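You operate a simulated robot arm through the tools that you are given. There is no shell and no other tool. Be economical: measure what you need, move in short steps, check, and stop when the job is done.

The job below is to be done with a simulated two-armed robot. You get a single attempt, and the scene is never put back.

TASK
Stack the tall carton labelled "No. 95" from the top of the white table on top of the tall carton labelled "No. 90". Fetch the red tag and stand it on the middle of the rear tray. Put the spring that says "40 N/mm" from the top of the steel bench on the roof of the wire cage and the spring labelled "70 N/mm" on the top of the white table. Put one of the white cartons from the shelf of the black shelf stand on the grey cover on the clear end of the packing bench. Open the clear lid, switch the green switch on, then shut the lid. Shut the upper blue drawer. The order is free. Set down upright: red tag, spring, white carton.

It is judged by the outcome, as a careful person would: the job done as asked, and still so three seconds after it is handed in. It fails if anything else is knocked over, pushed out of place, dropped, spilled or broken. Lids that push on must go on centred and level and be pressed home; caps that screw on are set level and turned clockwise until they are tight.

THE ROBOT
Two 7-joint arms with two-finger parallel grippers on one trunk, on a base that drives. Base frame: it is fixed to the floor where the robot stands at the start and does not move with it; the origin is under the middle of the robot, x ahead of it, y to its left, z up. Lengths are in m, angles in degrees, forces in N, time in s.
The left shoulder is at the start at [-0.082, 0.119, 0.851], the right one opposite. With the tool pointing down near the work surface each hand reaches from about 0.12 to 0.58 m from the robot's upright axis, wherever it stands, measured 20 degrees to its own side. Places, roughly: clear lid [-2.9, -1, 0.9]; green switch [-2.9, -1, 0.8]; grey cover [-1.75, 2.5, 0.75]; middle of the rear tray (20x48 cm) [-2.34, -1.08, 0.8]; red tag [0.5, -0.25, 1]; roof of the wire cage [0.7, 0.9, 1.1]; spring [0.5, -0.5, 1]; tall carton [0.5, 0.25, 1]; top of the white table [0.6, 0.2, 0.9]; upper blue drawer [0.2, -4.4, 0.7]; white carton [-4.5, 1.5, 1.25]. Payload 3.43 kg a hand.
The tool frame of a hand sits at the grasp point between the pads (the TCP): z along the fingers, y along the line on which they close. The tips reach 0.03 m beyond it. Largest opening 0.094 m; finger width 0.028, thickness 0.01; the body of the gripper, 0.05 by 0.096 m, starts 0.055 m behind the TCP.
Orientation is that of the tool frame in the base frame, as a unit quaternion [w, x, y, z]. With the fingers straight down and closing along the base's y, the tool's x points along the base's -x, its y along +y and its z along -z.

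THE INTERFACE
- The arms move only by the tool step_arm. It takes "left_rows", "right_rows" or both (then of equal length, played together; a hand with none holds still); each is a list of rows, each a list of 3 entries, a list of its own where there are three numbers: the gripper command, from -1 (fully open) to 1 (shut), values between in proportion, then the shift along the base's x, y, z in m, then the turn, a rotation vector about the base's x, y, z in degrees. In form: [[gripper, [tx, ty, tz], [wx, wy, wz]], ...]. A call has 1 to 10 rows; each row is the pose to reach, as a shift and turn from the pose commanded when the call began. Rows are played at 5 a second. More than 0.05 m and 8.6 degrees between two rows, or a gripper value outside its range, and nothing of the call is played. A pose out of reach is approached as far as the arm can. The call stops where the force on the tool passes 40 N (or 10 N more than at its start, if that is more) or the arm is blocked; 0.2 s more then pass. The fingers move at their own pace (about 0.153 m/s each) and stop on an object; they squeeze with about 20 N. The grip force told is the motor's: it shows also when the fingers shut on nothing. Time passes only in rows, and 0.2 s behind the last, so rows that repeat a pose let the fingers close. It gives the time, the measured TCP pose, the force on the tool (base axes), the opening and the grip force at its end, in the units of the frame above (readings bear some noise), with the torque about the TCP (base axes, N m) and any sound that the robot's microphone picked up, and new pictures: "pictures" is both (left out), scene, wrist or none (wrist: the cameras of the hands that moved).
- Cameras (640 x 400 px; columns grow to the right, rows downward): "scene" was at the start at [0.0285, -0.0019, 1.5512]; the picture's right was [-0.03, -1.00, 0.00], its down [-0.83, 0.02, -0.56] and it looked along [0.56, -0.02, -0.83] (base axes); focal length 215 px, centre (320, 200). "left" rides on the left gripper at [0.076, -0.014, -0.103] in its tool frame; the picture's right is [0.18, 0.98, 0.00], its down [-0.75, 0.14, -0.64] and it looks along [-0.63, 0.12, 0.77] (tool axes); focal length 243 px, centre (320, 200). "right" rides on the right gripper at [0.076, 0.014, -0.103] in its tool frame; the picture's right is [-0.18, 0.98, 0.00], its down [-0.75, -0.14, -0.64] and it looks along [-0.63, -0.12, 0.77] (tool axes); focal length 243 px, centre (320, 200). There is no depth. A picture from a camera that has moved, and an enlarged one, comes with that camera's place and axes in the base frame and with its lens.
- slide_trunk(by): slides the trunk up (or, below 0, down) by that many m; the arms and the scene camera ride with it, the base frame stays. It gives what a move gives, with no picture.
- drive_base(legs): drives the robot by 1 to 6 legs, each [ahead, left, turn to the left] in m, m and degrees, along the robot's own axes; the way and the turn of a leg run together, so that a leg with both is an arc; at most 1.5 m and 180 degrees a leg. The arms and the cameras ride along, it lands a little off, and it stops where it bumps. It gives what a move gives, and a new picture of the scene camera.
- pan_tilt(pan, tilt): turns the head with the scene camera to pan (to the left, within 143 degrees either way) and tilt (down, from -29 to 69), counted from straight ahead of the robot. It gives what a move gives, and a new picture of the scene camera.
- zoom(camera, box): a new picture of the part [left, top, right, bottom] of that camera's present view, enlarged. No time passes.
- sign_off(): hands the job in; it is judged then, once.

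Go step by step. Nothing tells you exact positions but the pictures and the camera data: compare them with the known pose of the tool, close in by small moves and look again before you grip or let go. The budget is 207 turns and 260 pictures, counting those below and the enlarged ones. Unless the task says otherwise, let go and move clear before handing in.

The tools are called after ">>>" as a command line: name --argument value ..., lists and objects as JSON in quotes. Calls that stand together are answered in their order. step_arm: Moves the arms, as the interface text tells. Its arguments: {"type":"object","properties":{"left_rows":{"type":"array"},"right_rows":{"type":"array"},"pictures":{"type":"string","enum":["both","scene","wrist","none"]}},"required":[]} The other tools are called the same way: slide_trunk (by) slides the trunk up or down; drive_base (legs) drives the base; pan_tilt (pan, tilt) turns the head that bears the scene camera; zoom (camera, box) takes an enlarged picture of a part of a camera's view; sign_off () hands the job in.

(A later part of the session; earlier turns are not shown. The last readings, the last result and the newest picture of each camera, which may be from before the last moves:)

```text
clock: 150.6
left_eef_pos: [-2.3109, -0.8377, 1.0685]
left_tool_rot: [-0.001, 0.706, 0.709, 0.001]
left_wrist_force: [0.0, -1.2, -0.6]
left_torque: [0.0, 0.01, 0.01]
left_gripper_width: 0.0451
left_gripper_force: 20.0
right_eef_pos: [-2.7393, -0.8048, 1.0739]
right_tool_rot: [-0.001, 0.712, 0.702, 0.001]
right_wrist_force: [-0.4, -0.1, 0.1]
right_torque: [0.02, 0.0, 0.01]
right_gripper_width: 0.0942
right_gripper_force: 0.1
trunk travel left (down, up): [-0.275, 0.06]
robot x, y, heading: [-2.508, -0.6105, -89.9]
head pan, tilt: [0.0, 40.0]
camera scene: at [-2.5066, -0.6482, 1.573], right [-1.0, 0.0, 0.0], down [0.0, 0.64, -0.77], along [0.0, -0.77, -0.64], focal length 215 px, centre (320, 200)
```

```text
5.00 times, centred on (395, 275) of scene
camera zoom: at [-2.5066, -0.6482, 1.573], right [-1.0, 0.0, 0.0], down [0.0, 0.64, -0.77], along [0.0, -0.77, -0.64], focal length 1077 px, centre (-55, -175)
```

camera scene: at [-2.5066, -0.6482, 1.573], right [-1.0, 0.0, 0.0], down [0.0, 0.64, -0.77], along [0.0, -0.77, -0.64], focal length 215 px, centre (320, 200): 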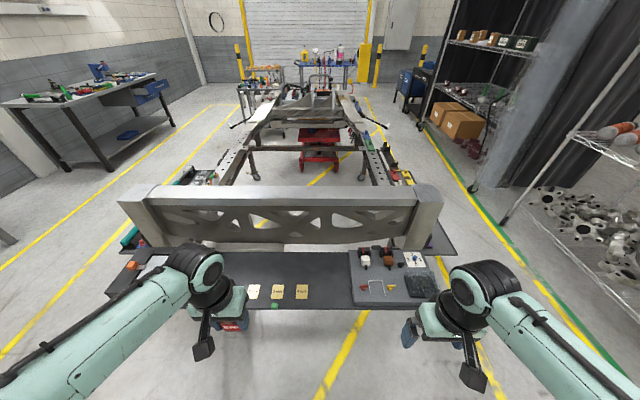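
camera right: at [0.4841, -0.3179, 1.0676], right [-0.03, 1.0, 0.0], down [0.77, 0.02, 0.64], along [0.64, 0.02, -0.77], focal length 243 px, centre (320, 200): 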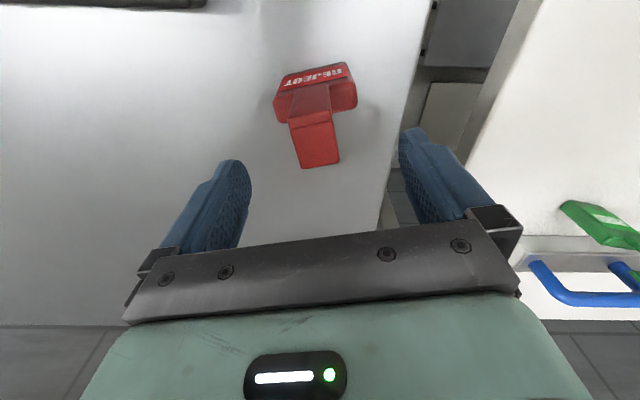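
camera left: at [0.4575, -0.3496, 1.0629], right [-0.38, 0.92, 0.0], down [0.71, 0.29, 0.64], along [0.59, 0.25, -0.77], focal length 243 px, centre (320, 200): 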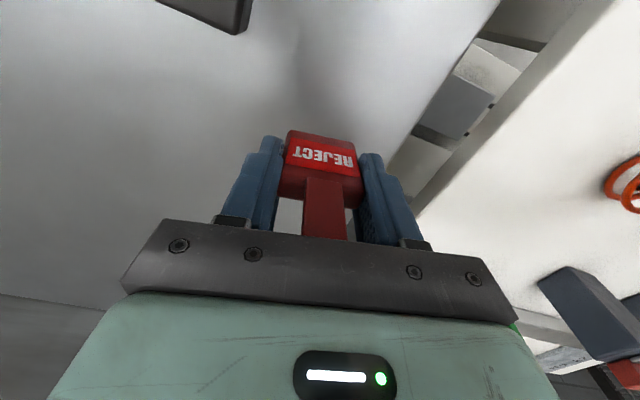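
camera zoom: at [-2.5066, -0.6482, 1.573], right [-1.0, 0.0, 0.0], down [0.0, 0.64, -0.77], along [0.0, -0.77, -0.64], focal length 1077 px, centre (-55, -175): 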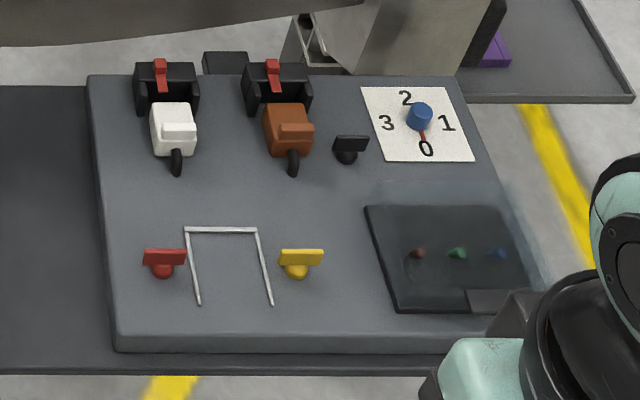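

The plates occupy y -1.02 to -1.08, so the true tray middle (about -2.345, -1.11) is free just behind them. I'll carry the tag above it.

>>> step_arm --left_rows '[[1, [-0.004, -0.03, 0], [0, 0, 0]], [1, [-0.009, -0.07, 0], [0, 0, 0]], [1, [-0.014, -0.11, 0], [0, 0, 0]], [1, [-0.02, -0.15, 0], [0, 0, 0]], [1, [-0.025, -0.19, -0.02], [0, 0, 0]], [1, [-0.03, -0.23, -0.05], [0, 0, 0]], [1, [-0.034, -0.267, -0.08], [0, 0, 0]], [1, [-0.034, -0.267, -0.11], [0, 0, 0]], [1, [-0.034, -0.267, -0.14], [0, 0, 0]], [1, [-0.034, -0.267, -0.14], [0, 0, 0]]]' --pictures "both"

>>> zoom --camera "scene" --box '[225, 215, 345, 305]'

```text
refused: row 6 steps farther than a row can; nothing moved
```

```text
4.44 times, centred on (285, 260) of scene
camera zoom: at [-2.5066, -0.6482, 1.573], right [-1.0, 0.0, 0.0], down [0.0, 0.64, -0.77], along [0.0, -0.77, -0.64], focal length 957 px, centre (476, -67)
```

zoom: 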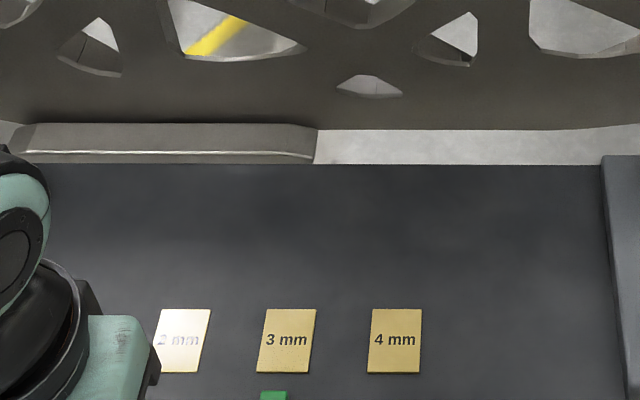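

>>> step_arm --left_rows '[[1, [-0.004, -0.03, 0], [0, 0, 0]], [1, [-0.009, -0.07, 0], [0, 0, 0]], [1, [-0.014, -0.11, 0], [0, 0, 0]], [1, [-0.02, -0.15, 0], [0, 0, 0]], [1, [-0.025, -0.19, -0.02], [0, 0, 0]], [1, [-0.03, -0.228, -0.04], [0, 0, 0]], [1, [-0.034, -0.267, -0.06], [0, 0, 0]], [1, [-0.034, -0.267, -0.1], [0, 0, 0]], [1, [-0.034, -0.267, -0.14], [0, 0, 0]], [1, [-0.034, -0.267, -0.14], [0, 0, 0]]]' --pictures "both"

>>> zoom --camera "scene" --box '[225, 215, 345, 305]'

```text
clock: 152.8
left_eef_pos: [-2.344, -1.107, 0.9283]
left_tool_rot: [-0.001, 0.706, 0.709, 0.001]
left_wrist_force: [0.0, 0.1, 0.9]
left_torque: [0.02, 0.0, 0.0]
left_gripper_width: 0.0451
left_gripper_force: 19.8
right_eef_pos: [-2.7395, -0.8058, 1.0761]
right_tool_rot: [0.0, 0.712, 0.702, 0.0]
right_wrist_force: [-0.2, -0.5, 0.0]
right_torque: [-0.03, -0.01, 0.03]
right_gripper_width: 0.0939
right_gripper_force: 0.2
trunk travel left (down, up): [-0.275, 0.06]
robot x, y, heading: [-2.5107, -0.6037, -89.6]
head pan, tilt: [0.0, 40.0]
camera scene: at [-2.5065, -0.6473, 1.5731], right [-1.0, 0.0, 0.0], down [0.0, 0.64, -0.77], along [0.0, -0.77, -0.64], focal length 215 px, centre (320, 200)
camera left: at [-2.3586, -1.0306, 1.0312], right [0.98, 0.19, 0.0], down [0.14, -0.75, 0.64], along [0.12, -0.63, -0.77], focal length 243 px, centre (320, 200)
```

scene: 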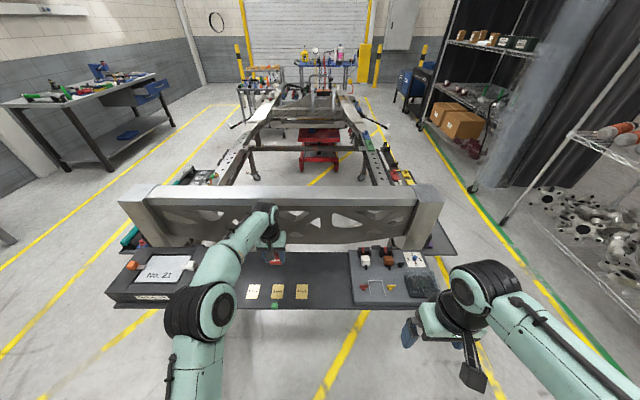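
left: 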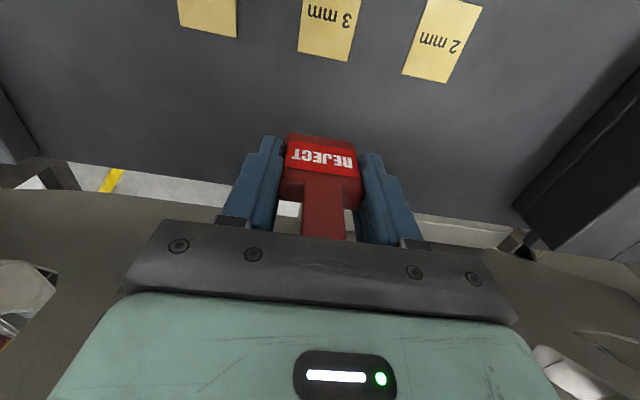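

```text
4.44 times, centred on (285, 260) of scene
camera zoom: at [-2.5065, -0.6473, 1.5731], right [-1.0, 0.0, 0.0], down [0.0, 0.64, -0.77], along [0.0, -0.77, -0.64], focal length 957 px, centre (476, -67)
```

zoom: 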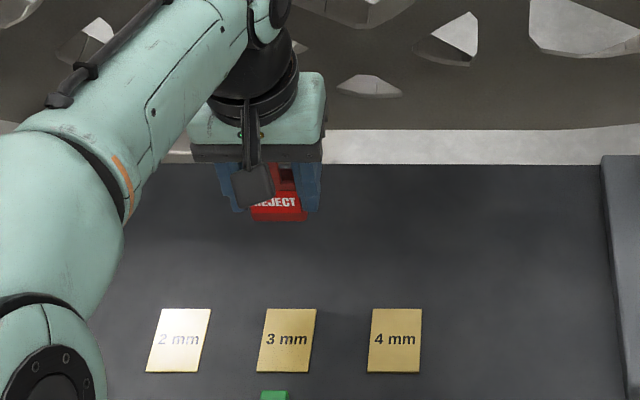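

Clear below; the tray surface is at about 0.79. I'll lower to just above it and then feel for contact.

>>> step_arm --left_rows '[[1, [0, 0, -0.03], [0, 0, 0]], [1, [0, 0, -0.055], [0, 0, 0]], [1, [0, 0, -0.066], [0, 0, 0]], [1, [0, 0, -0.07], [0, 0, 0]], [1, [0, 0, -0.07], [0, 0, 0]]]' --pictures "wrist"

>>> zoom --camera "scene" --box '[225, 215, 345, 305]'

```text
clock: 154.0
left_eef_pos: [-2.3445, -1.1066, 0.8581]
left_tool_rot: [-0.001, 0.706, 0.709, 0.0]
left_wrist_force: [0.4, 0.9, -0.6]
left_torque: [-0.02, 0.0, 0.0]
left_gripper_width: 0.0453
left_gripper_force: 20.6
right_eef_pos: [-2.7393, -0.8051, 1.0751]
right_tool_rot: [0.0, 0.712, 0.702, 0.0]
right_wrist_force: [-0.1, 0.6, -1.0]
right_torque: [-0.03, 0.01, -0.01]
right_gripper_width: 0.0942
right_gripper_force: 0.1
trunk travel left (down, up): [-0.275, 0.06]
robot x, y, heading: [-2.508, -0.6072, -89.6]
head pan, tilt: [0.0, 40.0]
camera left: at [-2.3592, -1.0306, 0.9606], right [0.98, 0.19, 0.0], down [0.14, -0.76, 0.64], along [0.12, -0.63, -0.77], focal length 243 px, centre (320, 200)
```

left: 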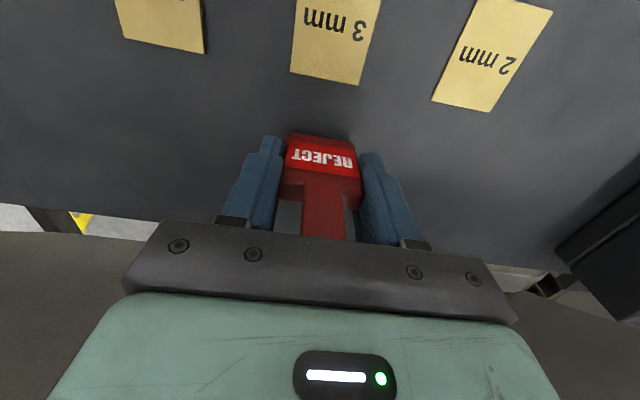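

```text
4.44 times, centred on (285, 260) of scene
camera zoom: at [-2.5066, -0.6476, 1.5731], right [-1.0, 0.0, 0.0], down [0.0, 0.64, -0.77], along [0.0, -0.77, -0.64], focal length 957 px, centre (476, -67)
```

zoom: 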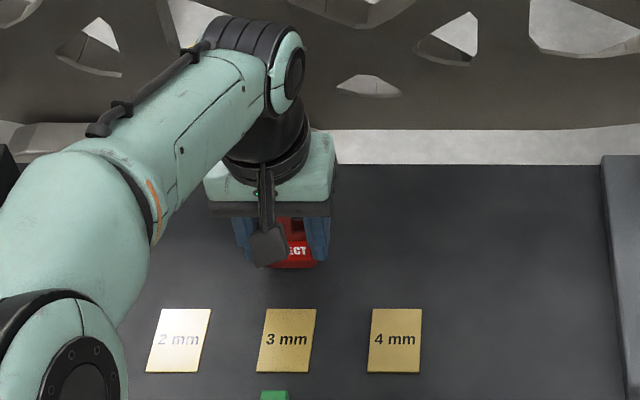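

>>> step_arm --left_rows '[[1, [0, 0, -0.003], [0, 0, 0]], [1, [0, 0, -0.006], [0, 0, 0]], [1, [0, 0, -0.009], [0, 0, 0]], [1, [0, 0, -0.009], [0, 0, 0]]]' --pictures "none"

```text
clock: 155.0
left_eef_pos: [-2.3461, -1.1064, 0.8495]
left_tool_rot: [-0.001, 0.706, 0.708, 0.001]
left_wrist_force: [-1.2, 0.8, 0.1]
left_torque: [0.05, -0.02, -0.01]
left_gripper_width: 0.045
left_gripper_force: 19.9
right_eef_pos: [-2.7394, -0.8053, 1.0762]
right_tool_rot: [0.0, 0.713, 0.702, 0.001]
right_wrist_force: [-1.0, 0.1, 0.1]
right_torque: [0.01, -0.01, 0.0]
right_gripper_width: 0.0939
right_gripper_force: 0.1
trunk travel left (down, up): [-0.275, 0.06]
robot x, y, heading: [-2.5094, -0.6053, -89.9]
head pan, tilt: [0.0, 40.0]
```

>>> step_arm --left_rows '[[1, [0, 0, -0.003], [0, 0, 0]], [1, [0, 0, -0.006], [0, 0, 0]], [1, [0, 0, -0.006], [0, 0, 0]]]' --pictures "wrist"

>>> zoom --camera "scene" --box '[255, 240, 315, 285]'

```text
clock: 155.8
left_eef_pos: [-2.3455, -1.1072, 0.8465]
left_tool_rot: [0.0, 0.706, 0.708, -0.001]
left_wrist_force: [1.0, -0.9, 17.0]
left_torque: [-0.1, -0.01, 0.01]
left_gripper_width: 0.0455
left_gripper_force: 20.2
right_eef_pos: [-2.7391, -0.8032, 1.0763]
right_tool_rot: [-0.001, 0.712, 0.702, 0.001]
right_wrist_force: [-0.2, 0.6, 0.0]
right_torque: [-0.01, 0.02, -0.01]
right_gripper_width: 0.0942
right_gripper_force: 0.0
trunk travel left (down, up): [-0.275, 0.06]
robot x, y, heading: [-2.5094, -0.608, -89.5]
head pan, tilt: [0.0, 40.0]
camera left: at [-2.3598, -1.0307, 0.9474], right [0.98, 0.19, 0.0], down [0.14, -0.75, 0.64], along [0.12, -0.63, -0.77], focal length 243 px, centre (320, 200)
```

left: 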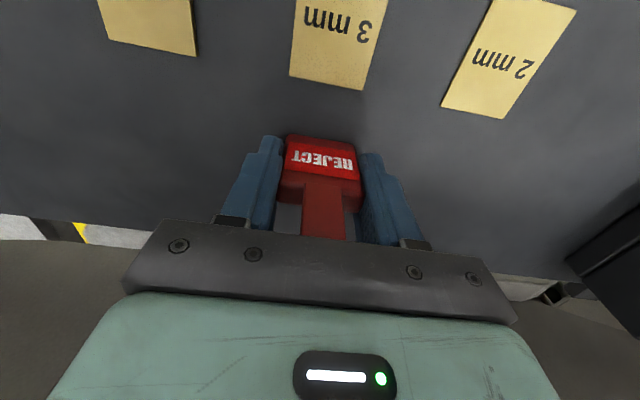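

```text
8.89 times, centred on (285, 262) of scene
camera zoom: at [-2.5069, -0.6465, 1.5732], right [-1.0, 0.0, 0.0], down [0.0, 0.64, -0.77], along [0.0, -0.77, -0.64], focal length 1915 px, centre (631, -356)
```

zoom: 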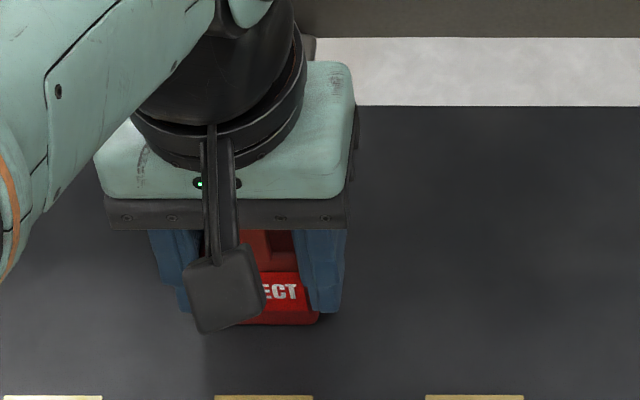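

The tag is pressing on the tray (17 N). I'll ease, release and rise.

>>> step_arm --left_rows '[[1, [0, 0, 0.002], [0, 0, 0]], [0.3, [0, 0, 0.002], [0, 0, 0]], [-0.4, [0, 0, 0.002], [0, 0, 0]], [-0.8, [0, 0, 0.002], [0, 0, 0]], [-0.8, [0, 0, 0.01], [0, 0, 0]], [-0.8, [0, 0, 0.04], [0, 0, 0]], [-0.8, [0, 0, 0.08], [0, 0, 0]], [-0.8, [0, 0.02, 0.12], [0, 0, 0]], [-0.8, [0, 0.05, 0.15], [0, 0, 0]], [-0.8, [0, 0.09, 0.17], [0, 0, 0]]]' --pictures "both"

>>> step_arm --left_rows '[[-0.8, [0, 0.04, 0.01], [0, 0, 0]], [-0.8, [0, 0.08, 0.02], [0, 0, 0]], [-0.8, [0, 0.12, 0.03], [0, 0, 0]], [-0.8, [0.01, 0.16, 0.03], [0, 0, 0]], [-0.8, [0.02, 0.18, 0.03], [0, 0, 0]]]' --pictures "scene"

>>> zoom --camera "scene" --box '[225, 215, 345, 305]'

```text
clock: 158.0
left_eef_pos: [-2.343, -1.0113, 1.0137]
left_tool_rot: [-0.001, 0.706, 0.708, 0.001]
left_wrist_force: [0.1, 0.4, -0.3]
left_torque: [-0.04, 0.01, -0.01]
left_gripper_width: 0.0849
left_gripper_force: 0.1
right_eef_pos: [-2.7379, -0.8025, 1.076]
right_tool_rot: [-0.001, 0.712, 0.702, 0.001]
right_wrist_force: [0.0, 0.7, -0.4]
right_torque: [-0.02, 0.01, 0.0]
right_gripper_width: 0.0942
right_gripper_force: 0.0
trunk travel left (down, up): [-0.275, 0.06]
robot x, y, heading: [-2.509, -0.6108, -89.8]
head pan, tilt: [0.0, 40.0]
camera scene: at [-2.5065, -0.646, 1.5731], right [-1.0, 0.0, 0.0], down [0.0, 0.64, -0.77], along [0.0, -0.77, -0.64], focal length 215 px, centre (320, 200)
camera left: at [-2.3585, -0.9364, 1.1167], right [0.98, 0.19, 0.0], down [0.14, -0.75, 0.64], along [0.12, -0.63, -0.77], focal length 243 px, centre (320, 200)
```

scene: 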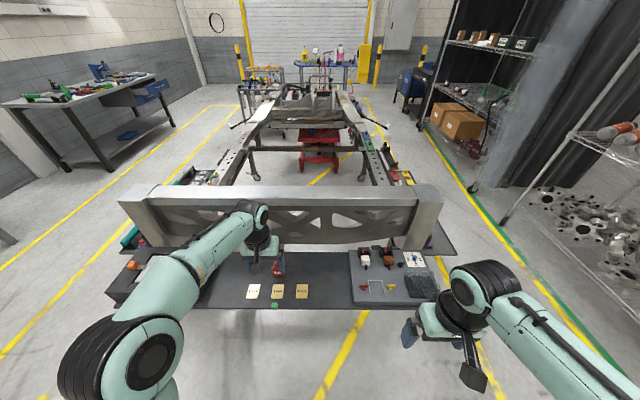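
left: 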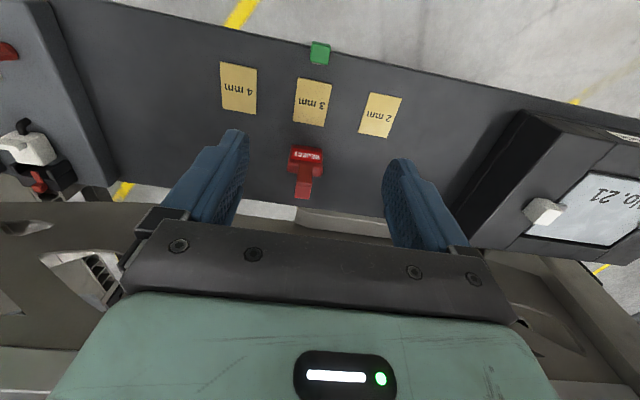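

```text
clock: 159.2
left_eef_pos: [-2.3234, -0.8342, 1.0438]
left_tool_rot: [-0.002, 0.706, 0.708, 0.001]
left_wrist_force: [-0.6, 0.0, 0.1]
left_torque: [0.01, 0.01, 0.0]
left_gripper_width: 0.0847
left_gripper_force: 0.0
right_eef_pos: [-2.7381, -0.8052, 1.0752]
right_tool_rot: [0.0, 0.712, 0.702, 0.001]
right_wrist_force: [-0.1, -0.1, 0.1]
right_torque: [-0.02, -0.03, -0.02]
right_gripper_width: 0.0939
right_gripper_force: 0.1
trunk travel left (down, up): [-0.275, 0.06]
robot x, y, heading: [-2.5064, -0.6049, -90.2]
head pan, tilt: [0.0, 40.0]
camera scene: at [-2.5065, -0.6474, 1.5731], right [-1.0, 0.0, 0.0], down [0.0, 0.64, -0.77], along [0.0, -0.77, -0.64], focal length 215 px, centre (320, 200)
```

scene: 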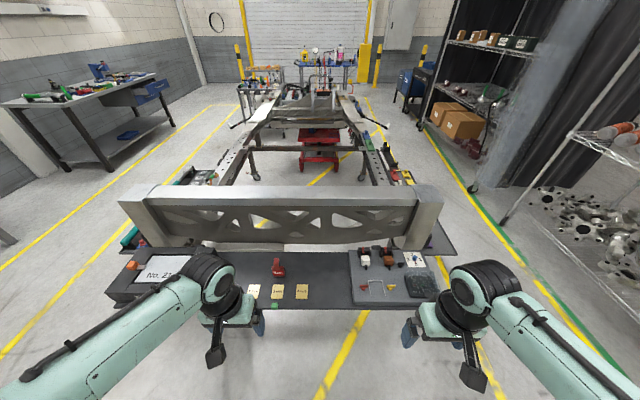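

```text
4.44 times, centred on (285, 260) of scene
camera zoom: at [-2.5065, -0.6474, 1.5731], right [-1.0, 0.0, 0.0], down [0.0, 0.64, -0.77], along [0.0, -0.77, -0.64], focal length 957 px, centre (476, -67)
```

zoom: 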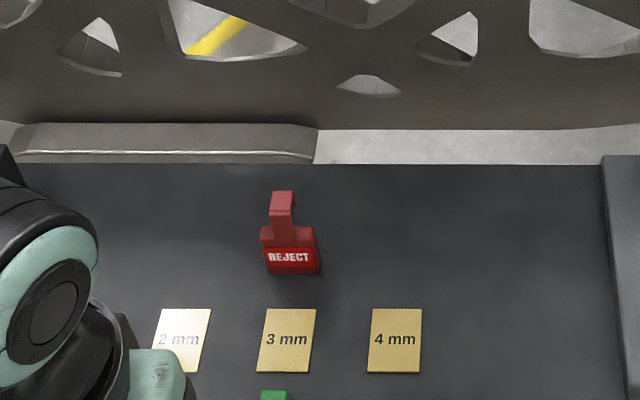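

The tag stands free in the middle. Next is the switch panel with the clear lid at the right; I'll strafe right and look closely.

>>> pan_tilt --pan 0 --tilt 52

>>> drive_base --legs '[[0, -0.26, 0]]'

>>> zoom --camera "scene" --box '[260, 170, 440, 290]'

>>> zoom --camera "right" --box '[0, 0, 640, 400]'

```text
clock: 159.9
left_eef_pos: [-2.3236, -0.8361, 1.0443]
left_tool_rot: [-0.001, 0.706, 0.709, 0.001]
left_wrist_force: [0.1, 0.1, -0.2]
left_torque: [0.02, 0.0, 0.02]
left_gripper_width: 0.0844
left_gripper_force: 0.1
right_eef_pos: [-2.738, -0.8041, 1.0759]
right_tool_rot: [0.0, 0.712, 0.702, 0.0]
right_wrist_force: [-0.1, 0.2, 0.5]
right_torque: [-0.01, -0.02, -0.01]
right_gripper_width: 0.094
right_gripper_force: 0.1
trunk travel left (down, up): [-0.275, 0.06]
robot x, y, heading: [-2.5087, -0.6094, -89.8]
head pan, tilt: [0.0, 52.0]
camera scene: at [-2.5066, -0.6377, 1.5563], right [-1.0, 0.0, 0.0], down [0.0, 0.79, -0.62], along [0.0, -0.62, -0.79], focal length 215 px, centre (320, 200)
```

scene: 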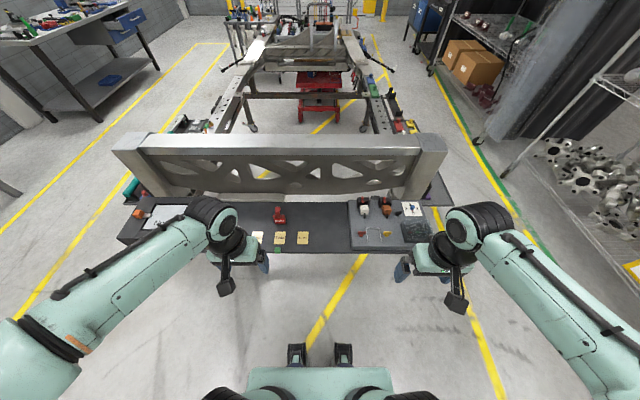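

```text
clock: 162.8
left_eef_pos: [-2.5857, -0.8371, 1.0441]
left_tool_rot: [0.0, 0.708, 0.706, 0.001]
left_wrist_force: [-0.8, 0.1, -0.7]
left_torque: [-0.02, 0.0, 0.0]
left_gripper_width: 0.0847
left_gripper_force: 0.0
right_eef_pos: [-2.9997, -0.8027, 1.076]
right_tool_rot: [0.0, 0.715, 0.699, 0.002]
right_wrist_force: [0.2, 0.7, 0.5]
right_torque: [-0.03, -0.01, 0.0]
right_gripper_width: 0.094
right_gripper_force: 0.1
trunk travel left (down, up): [-0.275, 0.06]
robot x, y, heading: [-2.7648, -0.6077, -90.1]
head pan, tilt: [0.0, 52.0]
camera scene: at [-2.7668, -0.6381, 1.5562], right [-1.0, 0.0, 0.0], down [0.0, 0.79, -0.62], along [0.0, -0.62, -0.79], focal length 215 px, centre (320, 200)
```

scene: 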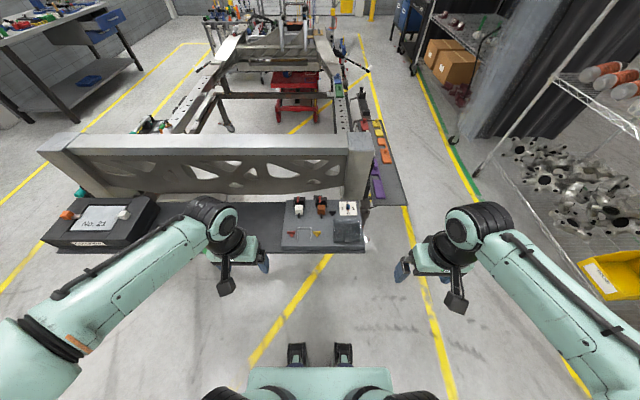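

```text
3.33 times, centred on (350, 230) of scene
camera zoom: at [-2.7668, -0.6381, 1.5562], right [-1.0, 0.0, 0.0], down [0.0, 0.79, -0.62], along [0.0, -0.62, -0.79], focal length 718 px, centre (220, 100)
```

zoom: 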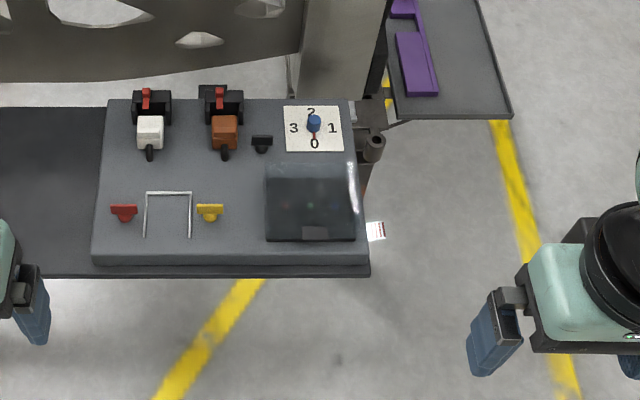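

```text
1.00 times, centred on (320, 200) of right (not enlarged: the box is as wide or as high as the picture)
camera zoom: at [-2.984, -0.7281, 1.1787], right [0.98, -0.2, 0.0], down [-0.16, -0.75, 0.64], along [-0.13, -0.63, -0.77], focal length 243 px, centre (320, 200)
```

zoom: 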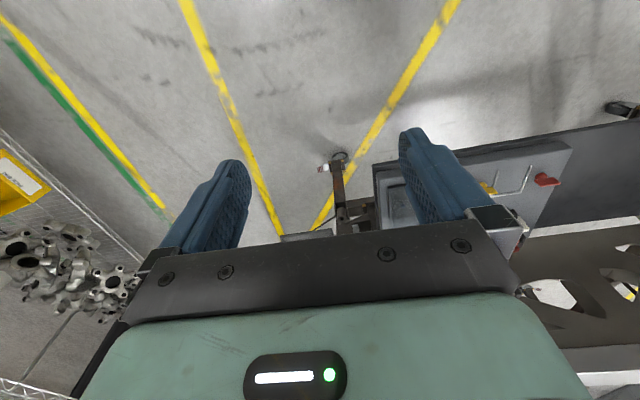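

>>> zoom --camera "scene" --box '[325, 200, 375, 250]'

>>> step_arm --right_rows '[[-1, [0.03, 0.0, 0], [0, 0, 0]], [-1, [0.06, -0.02, 0], [0, 0, 0]], [-1, [0.09, -0.04, 0], [0, 0, 0]], [-1, [0.12, -0.06, 0], [0, 0, 0]], [-1, [0.13, -0.07, 0], [0, 0, 0]]]' --pictures "wrist"

>>> zoom --camera "right" --box '[220, 40, 420, 200]'

```text
8.00 times, centred on (350, 225) of scene
camera zoom: at [-2.7668, -0.6381, 1.5562], right [-1.0, 0.0, 0.0], down [0.0, 0.79, -0.62], along [0.0, -0.62, -0.79], focal length 1723 px, centre (80, 0)
```

zoom: 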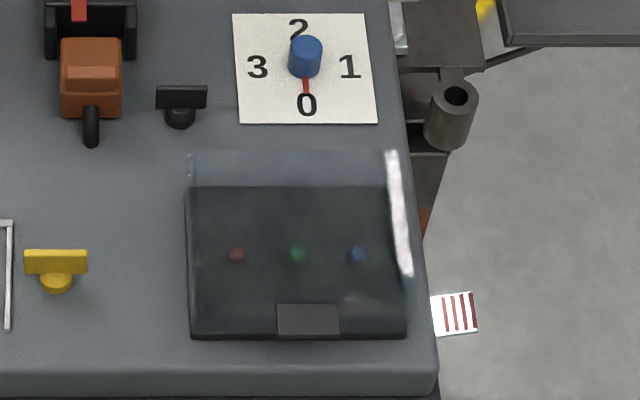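

```text
clock: 164.0
left_eef_pos: [-2.5852, -0.8369, 1.045]
left_tool_rot: [-0.002, 0.709, 0.706, 0.001]
left_wrist_force: [0.7, 0.9, 0.6]
left_torque: [-0.01, 0.02, -0.04]
left_gripper_width: 0.0844
left_gripper_force: 0.1
right_eef_pos: [-2.8691, -0.8732, 1.0755]
right_tool_rot: [0.0, 0.714, 0.7, 0.001]
right_wrist_force: [0.2, 0.2, -0.2]
right_torque: [0.0, -0.03, -0.03]
right_gripper_width: 0.0938
right_gripper_force: 0.0
trunk travel left (down, up): [-0.275, 0.06]
robot x, y, heading: [-2.7671, -0.6072, -89.9]
head pan, tilt: [0.0, 52.0]
camera right: at [-2.8532, -0.7983, 1.1783], right [0.98, -0.2, 0.0], down [-0.16, -0.75, 0.64], along [-0.13, -0.63, -0.77], focal length 243 px, centre (320, 200)
```

right: 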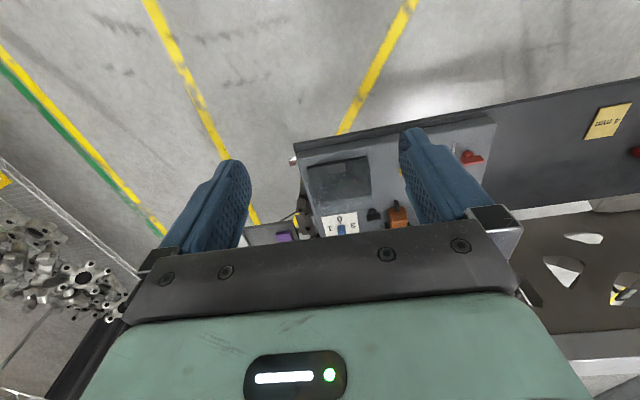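

```text
2.50 times, centred on (320, 120) of right
camera zoom: at [-2.8532, -0.7983, 1.1783], right [0.98, -0.2, 0.0], down [-0.16, -0.75, 0.64], along [-0.13, -0.63, -0.77], focal length 606 px, centre (320, 400)
```

zoom: 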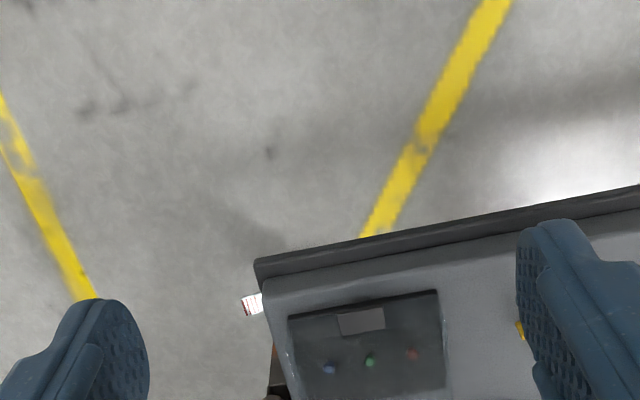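

The lid is a low clear box with a small tab, about 27 mm wide, on its front. The tab is at about (-2.867, -0.99, 0.874) and the hinge is at the back, near y -1.095. I'll drive 6 cm closer and bring the right hand over the tab.

>>> drive_base --legs '[[0.06, 0, 0]]'

>>> zoom --camera "scene" --box '[320, 190, 400, 260]'

>>> zoom --camera "right" --box '[280, 120, 440, 240]'

```text
clock: 165.0
left_eef_pos: [-2.5851, -0.8978, 1.0436]
left_tool_rot: [-0.001, 0.708, 0.707, 0.002]
left_wrist_force: [0.0, -0.7, -1.0]
left_torque: [-0.01, -0.01, 0.0]
left_gripper_width: 0.0846
left_gripper_force: 0.1
right_eef_pos: [-2.8707, -0.9345, 1.075]
right_tool_rot: [0.0, 0.714, 0.7, 0.002]
right_wrist_force: [-0.4, -0.6, 0.1]
right_torque: [0.01, 0.01, -0.02]
right_gripper_width: 0.0939
right_gripper_force: 0.1
trunk travel left (down, up): [-0.275, 0.06]
robot x, y, heading: [-2.7685, -0.6643, -90.1]
head pan, tilt: [0.0, 52.0]
camera scene: at [-2.7667, -0.6985, 1.5562], right [-1.0, 0.0, 0.0], down [0.0, 0.79, -0.62], along [0.0, -0.62, -0.79], focal length 215 px, centre (320, 200)
```

scene: 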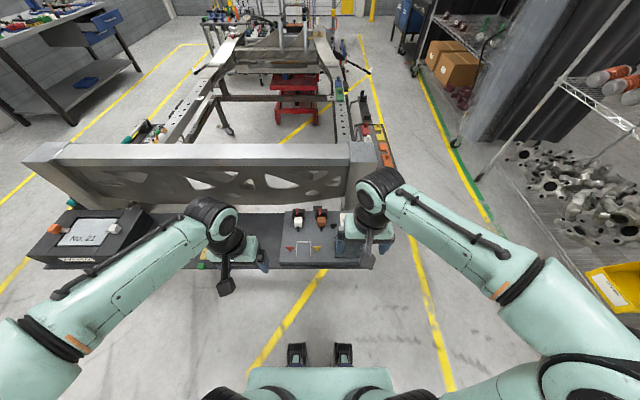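

```text
5.71 times, centred on (360, 225) of scene
camera zoom: at [-2.7667, -0.6985, 1.5562], right [-1.0, 0.0, 0.0], down [0.0, 0.79, -0.62], along [0.0, -0.62, -0.79], focal length 1231 px, centre (91, 57)
```

zoom: 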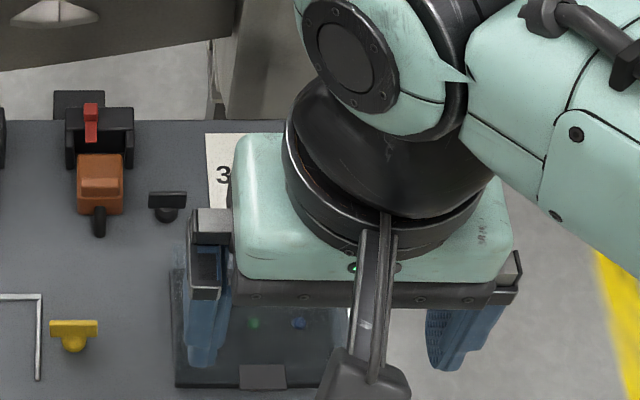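

```text
3.33 times, centred on (360, 180) of right
camera zoom: at [-2.8535, -0.8581, 1.1782], right [0.98, -0.2, 0.0], down [-0.16, -0.75, 0.64], along [-0.13, -0.63, -0.77], focal length 809 px, centre (187, 267)
```

zoom: 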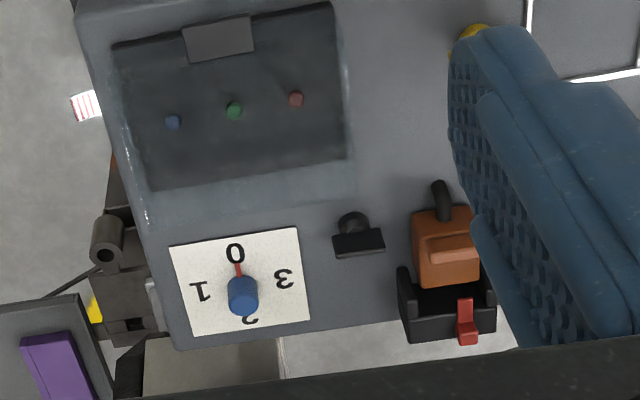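

The tab is confirmed at (-2.868, -0.994). I'll lower the right hand so that only the fingertips straddle the tab.

>>> step_arm --right_rows '[[-0.3, [0.001, -0.03, -0.03], [0, 0, 0]], [-0.3, [0.002, -0.056, -0.07], [0, 0, 0]], [-0.3, [0.002, -0.056, -0.11], [0, 0, 0]], [-0.3, [0.002, -0.056, -0.14], [0, 0, 0]], [-0.3, [0.002, -0.056, -0.155], [0, 0, 0]], [-0.3, [0.002, -0.056, -0.155], [0, 0, 0]]]' --pictures "wrist"

>>> zoom --camera "right" --box '[240, 80, 400, 230]'

```text
clock: 166.4
left_eef_pos: [-2.5851, -0.8973, 1.0442]
left_tool_rot: [-0.001, 0.708, 0.706, 0.001]
left_wrist_force: [-0.1, 0.1, -0.1]
left_torque: [0.0, -0.03, -0.01]
left_gripper_width: 0.0846
left_gripper_force: 0.1
right_eef_pos: [-2.8659, -0.9884, 0.9154]
right_tool_rot: [-0.001, 0.714, 0.7, 0.001]
right_wrist_force: [-0.2, -0.2, 0.0]
right_torque: [0.0, 0.0, 0.02]
right_gripper_width: 0.061
right_gripper_force: 0.1
trunk travel left (down, up): [-0.275, 0.06]
robot x, y, heading: [-2.7688, -0.6672, -90.2]
head pan, tilt: [0.0, 52.0]
camera right: at [-2.8507, -0.9137, 1.0183], right [0.98, -0.2, 0.0], down [-0.16, -0.75, 0.64], along [-0.13, -0.63, -0.77], focal length 243 px, centre (320, 200)
```

right: 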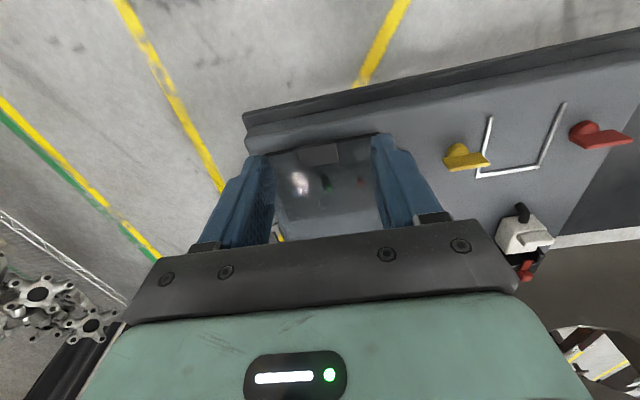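

```text
2.67 times, centred on (320, 155) of right
camera zoom: at [-2.8507, -0.9137, 1.0183], right [0.98, -0.2, 0.0], down [-0.16, -0.75, 0.64], along [-0.13, -0.63, -0.77], focal length 647 px, centre (320, 320)
```

zoom: 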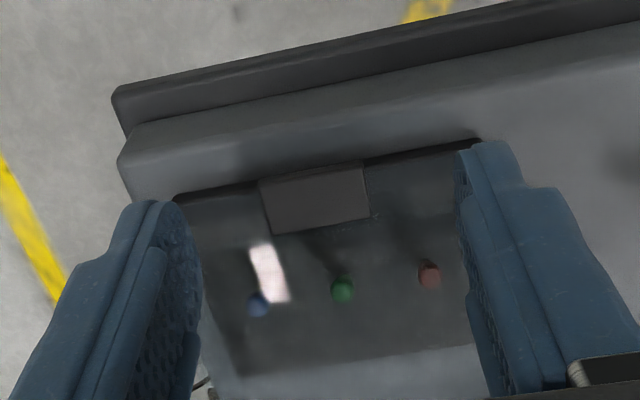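

>>> step_arm --right_rows '[[-0.3, [-0.002, 0, -0.01], [0, 0, 0]], [-0.3, [-0.002, 0, -0.018], [0, 0, 0]], [0.2, [-0.002, 0, -0.018], [0, 0, 0]], [1, [-0.002, 0, -0.018], [0, 0, 0]], [1, [-0.002, 0, -0.018], [0, 0, 0]]]' --pictures "wrist"

>>> zoom --camera "right" --box '[240, 80, 400, 230]'

```text
clock: 167.6
left_eef_pos: [-2.5847, -0.8968, 1.044]
left_tool_rot: [-0.001, 0.708, 0.706, 0.001]
left_wrist_force: [0.5, 0.2, -1.1]
left_torque: [0.01, -0.01, 0.04]
left_gripper_width: 0.0848
left_gripper_force: 0.0
right_eef_pos: [-2.8677, -0.9884, 0.8988]
right_tool_rot: [-0.001, 0.714, 0.7, 0.001]
right_wrist_force: [-0.5, -0.5, -0.6]
right_torque: [0.01, 0.03, -0.02]
right_gripper_width: 0.0001
right_gripper_force: 19.8
trunk travel left (down, up): [-0.275, 0.06]
robot x, y, heading: [-2.7707, -0.6618, -90.2]
head pan, tilt: [0.0, 52.0]
camera right: at [-2.8515, -0.913, 1.0021], right [0.98, -0.2, 0.0], down [-0.16, -0.75, 0.64], along [-0.13, -0.63, -0.77], focal length 243 px, centre (320, 200)
```

right: 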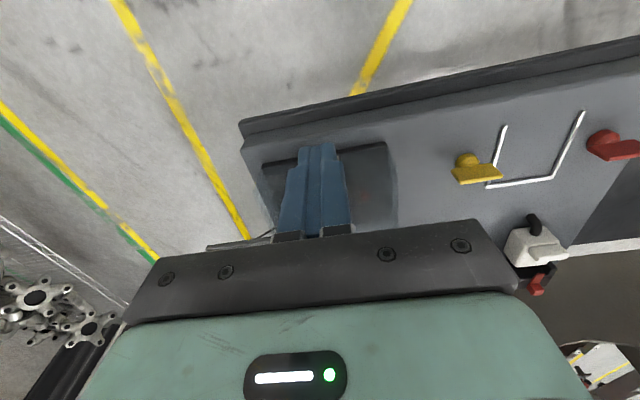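

```text
2.67 times, centred on (320, 155) of right
camera zoom: at [-2.8515, -0.913, 1.0021], right [0.98, -0.2, 0.0], down [-0.16, -0.75, 0.64], along [-0.13, -0.63, -0.77], focal length 647 px, centre (320, 320)
```

zoom: 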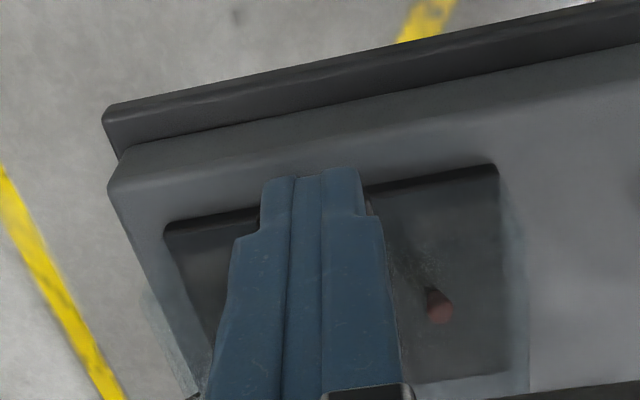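

The fingers closed above the tab, which is really at z≈0.861. I'll reopen, lower 16 mm and pinch again.

>>> step_arm --right_rows '[[-0.2, [0, 0, 0.004], [0, 0, 0]], [-0.2, [0, -0.003, 0.004], [0, 0, 0]], [-0.2, [0, -0.004, -0.01], [0, 0, 0]], [-0.2, [0, -0.004, -0.016], [0, 0, 0]], [0.2, [0, -0.004, -0.016], [0, 0, 0]], [1, [0, -0.004, -0.016], [0, 0, 0]], [1, [0, -0.004, -0.016], [0, 0, 0]]]' --pictures "wrist"

>>> zoom --camera "right" --box '[240, 80, 400, 230]'

```text
clock: 168.4
left_eef_pos: [-2.5851, -0.8966, 1.0451]
left_tool_rot: [-0.001, 0.708, 0.706, 0.001]
left_wrist_force: [1.1, -0.1, -0.2]
left_torque: [0.04, 0.02, -0.01]
left_gripper_width: 0.0846
left_gripper_force: 0.1
right_eef_pos: [-2.8683, -0.9922, 0.8988]
right_tool_rot: [0.002, 0.714, 0.7, -0.002]
right_wrist_force: [-3.4, 11.6, 24.4]
right_torque: [0.04, -0.04, 0.01]
right_gripper_width: 0.0563
right_gripper_force: 0.1
trunk travel left (down, up): [-0.275, 0.06]
robot x, y, heading: [-2.7667, -0.6699, -90.1]
head pan, tilt: [0.0, 52.0]
stopped in row 4 (right hand): the force on the tool passed its limit at 44 N (the readings are from after the stop); the commanded pose is now the measured one
camera right: at [-2.8523, -0.9158, 1.0012], right [0.98, -0.2, 0.0], down [-0.16, -0.75, 0.65], along [-0.13, -0.63, -0.76], focal length 243 px, centre (320, 200)
```

right: 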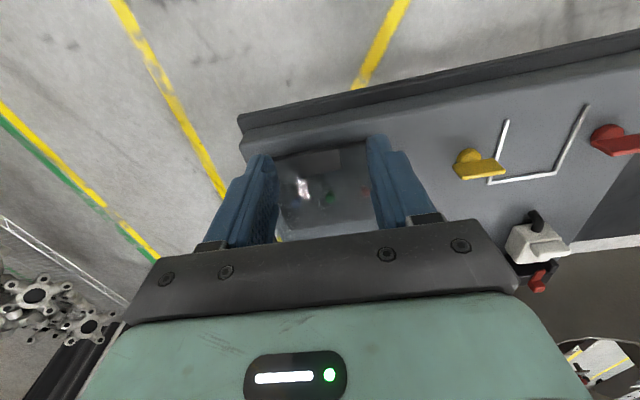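

```text
2.67 times, centred on (320, 155) of right
camera zoom: at [-2.8523, -0.9158, 1.0012], right [0.98, -0.2, 0.0], down [-0.16, -0.75, 0.65], along [-0.13, -0.63, -0.76], focal length 647 px, centre (320, 320)
```

zoom: 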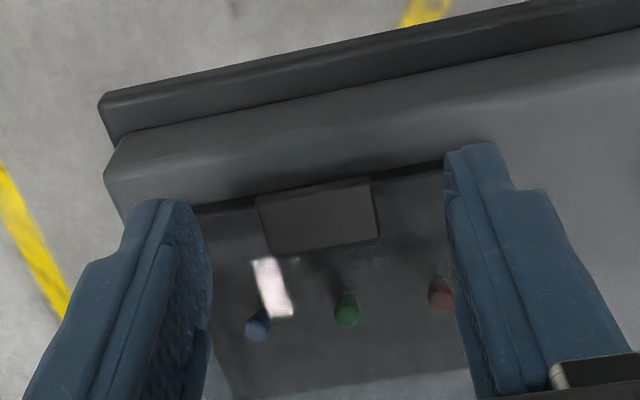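

The fingertips touched the lid's front edge, so the lid wall is near y -1.005 and the tab spans -0.991 to -1.005. I'll shift 7 mm toward me and try again.

>>> step_arm --right_rows '[[-0.2, [0, 0, 0.008], [0, 0, 0]], [-0.2, [0, 0.007, 0.008], [0, 0, 0]], [-0.2, [0, 0.007, -0.004], [0, 0, 0]], [-0.2, [0, 0.007, -0.014], [0, 0, 0]]]' --pictures "none"

>>> step_arm --right_rows '[[0.2, [0, 0, 0], [0, 0, 0]], [1, [0, 0, 0], [0, 0, 0]], [1, [0, 0, 0], [0, 0, 0]]]' --pictures "wrist"

```text
clock: 169.4
left_eef_pos: [-2.5855, -0.8958, 1.0448]
left_tool_rot: [-0.001, 0.709, 0.706, 0.001]
left_wrist_force: [0.4, 0.0, 0.6]
left_torque: [-0.03, 0.0, 0.02]
left_gripper_width: 0.0846
left_gripper_force: 0.1
right_eef_pos: [-2.8669, -0.9866, 0.8822]
right_tool_rot: [0.001, 0.713, 0.701, -0.001]
right_wrist_force: [0.7, 0.2, 0.2]
right_torque: [0.0, 0.02, -0.03]
right_gripper_width: 0.0565
right_gripper_force: 0.1
trunk travel left (down, up): [-0.275, 0.06]
robot x, y, heading: [-2.768, -0.6661, -90.1]
head pan, tilt: [0.0, 52.0]
```

```text
clock: 170.2
left_eef_pos: [-2.587, -0.8981, 1.0449]
left_tool_rot: [-0.001, 0.708, 0.706, 0.001]
left_wrist_force: [-0.5, 0.9, 0.0]
left_torque: [-0.01, 0.0, -0.01]
left_gripper_width: 0.0847
left_gripper_force: 0.1
right_eef_pos: [-2.8705, -0.9866, 0.8814]
right_tool_rot: [0.0, 0.714, 0.7, 0.0]
right_wrist_force: [-8.9, 0.2, -0.8]
right_torque: [0.16, 0.3, 0.21]
right_gripper_width: 0.0273
right_gripper_force: 45.4
trunk travel left (down, up): [-0.275, 0.06]
robot x, y, heading: [-2.768, -0.6686, -90.2]
head pan, tilt: [0.0, 52.0]
camera right: at [-2.8532, -0.9106, 0.985], right [0.98, -0.2, 0.0], down [-0.16, -0.75, 0.64], along [-0.13, -0.63, -0.77], focal length 243 px, centre (320, 200)
```

right: 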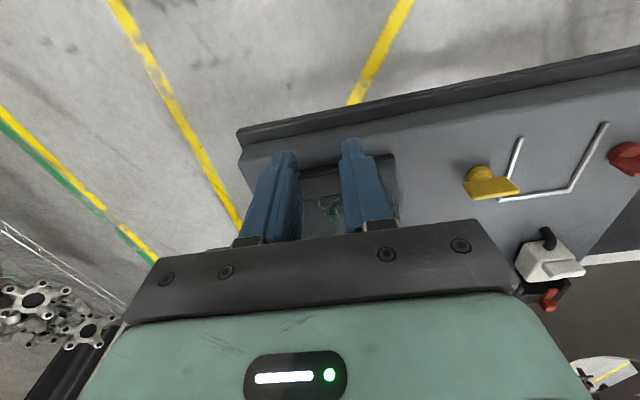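

I have the tab (27 mm). I'll lift along an arc about the rear hinge, first to about 45°.

>>> step_arm --right_rows '[[1, [-0.003, 0, 0], [0, 0, 0]], [1, [-0.003, -0.003, 0.008], [0, 0, 0]], [1, [-0.003, -0.006, 0.015], [0, 0, 0]], [1, [-0.003, -0.01, 0.022], [0, 0, 0]], [1, [-0.003, -0.015, 0.03], [0, 0, 0]], [1, [-0.003, -0.02, 0.037], [0, 0, 0]], [1, [-0.003, -0.026, 0.044], [0, 0, 0]]]' --pictures "both"

>>> zoom --camera "scene" --box '[310, 180, 410, 270]'

```text
clock: 171.4
left_eef_pos: [-2.5863, -0.8964, 1.0452]
left_tool_rot: [-0.001, 0.708, 0.706, 0.001]
left_wrist_force: [0.5, -0.2, -0.7]
left_torque: [0.02, -0.05, -0.02]
left_gripper_width: 0.0845
left_gripper_force: 0.1
right_eef_pos: [-2.8698, -0.9902, 0.9053]
right_tool_rot: [-0.008, 0.711, 0.704, 0.006]
right_wrist_force: [2.0, 12.6, 7.5]
right_torque: [-0.25, 0.17, 0.16]
right_gripper_width: 0.0277
right_gripper_force: 44.9
trunk travel left (down, up): [-0.275, 0.06]
robot x, y, heading: [-2.7709, -0.6626, -89.9]
head pan, tilt: [0.0, 52.0]
stopped in row 5 (right hand): the force on the tool passed its limit at 42 N (the readings are from after the stop); the commanded pose is now the measured one
camera scene: at [-2.7667, -0.6959, 1.5567], right [-1.0, 0.0, 0.0], down [0.0, 0.79, -0.62], along [0.0, -0.62, -0.79], focal length 215 px, centre (320, 200)
camera right: at [-2.8539, -0.9165, 1.0101], right [0.98, -0.19, -0.01], down [-0.15, -0.77, 0.63], along [-0.13, -0.61, -0.78], focal length 243 px, centre (320, 200)
```

scene: 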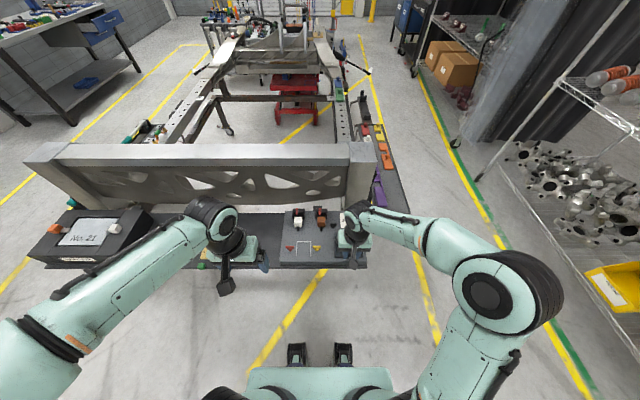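
right: 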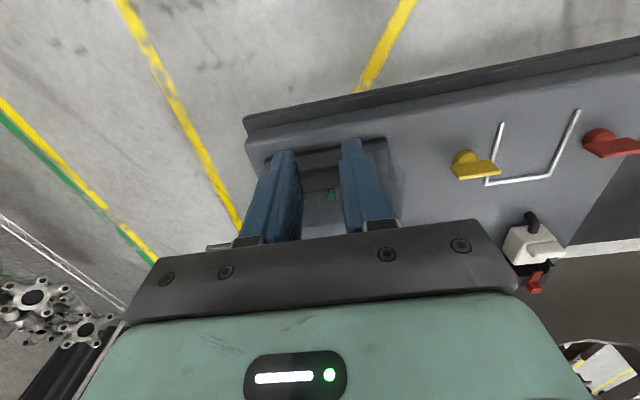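

```text
4.44 times, centred on (360, 225) of scene
camera zoom: at [-2.7667, -0.6959, 1.5567], right [-1.0, 0.0, 0.0], down [0.0, 0.79, -0.62], along [0.0, -0.62, -0.79], focal length 957 px, centre (142, 89)
```

zoom: 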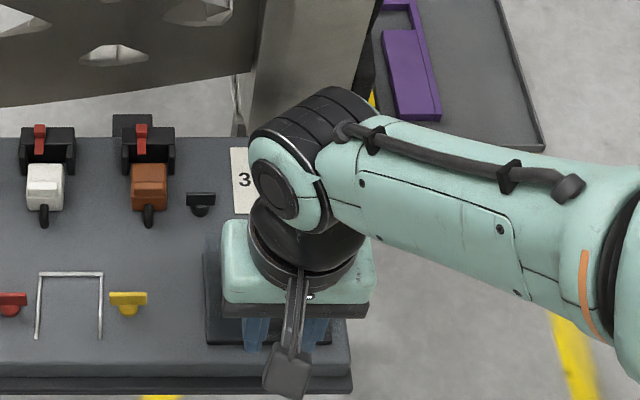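

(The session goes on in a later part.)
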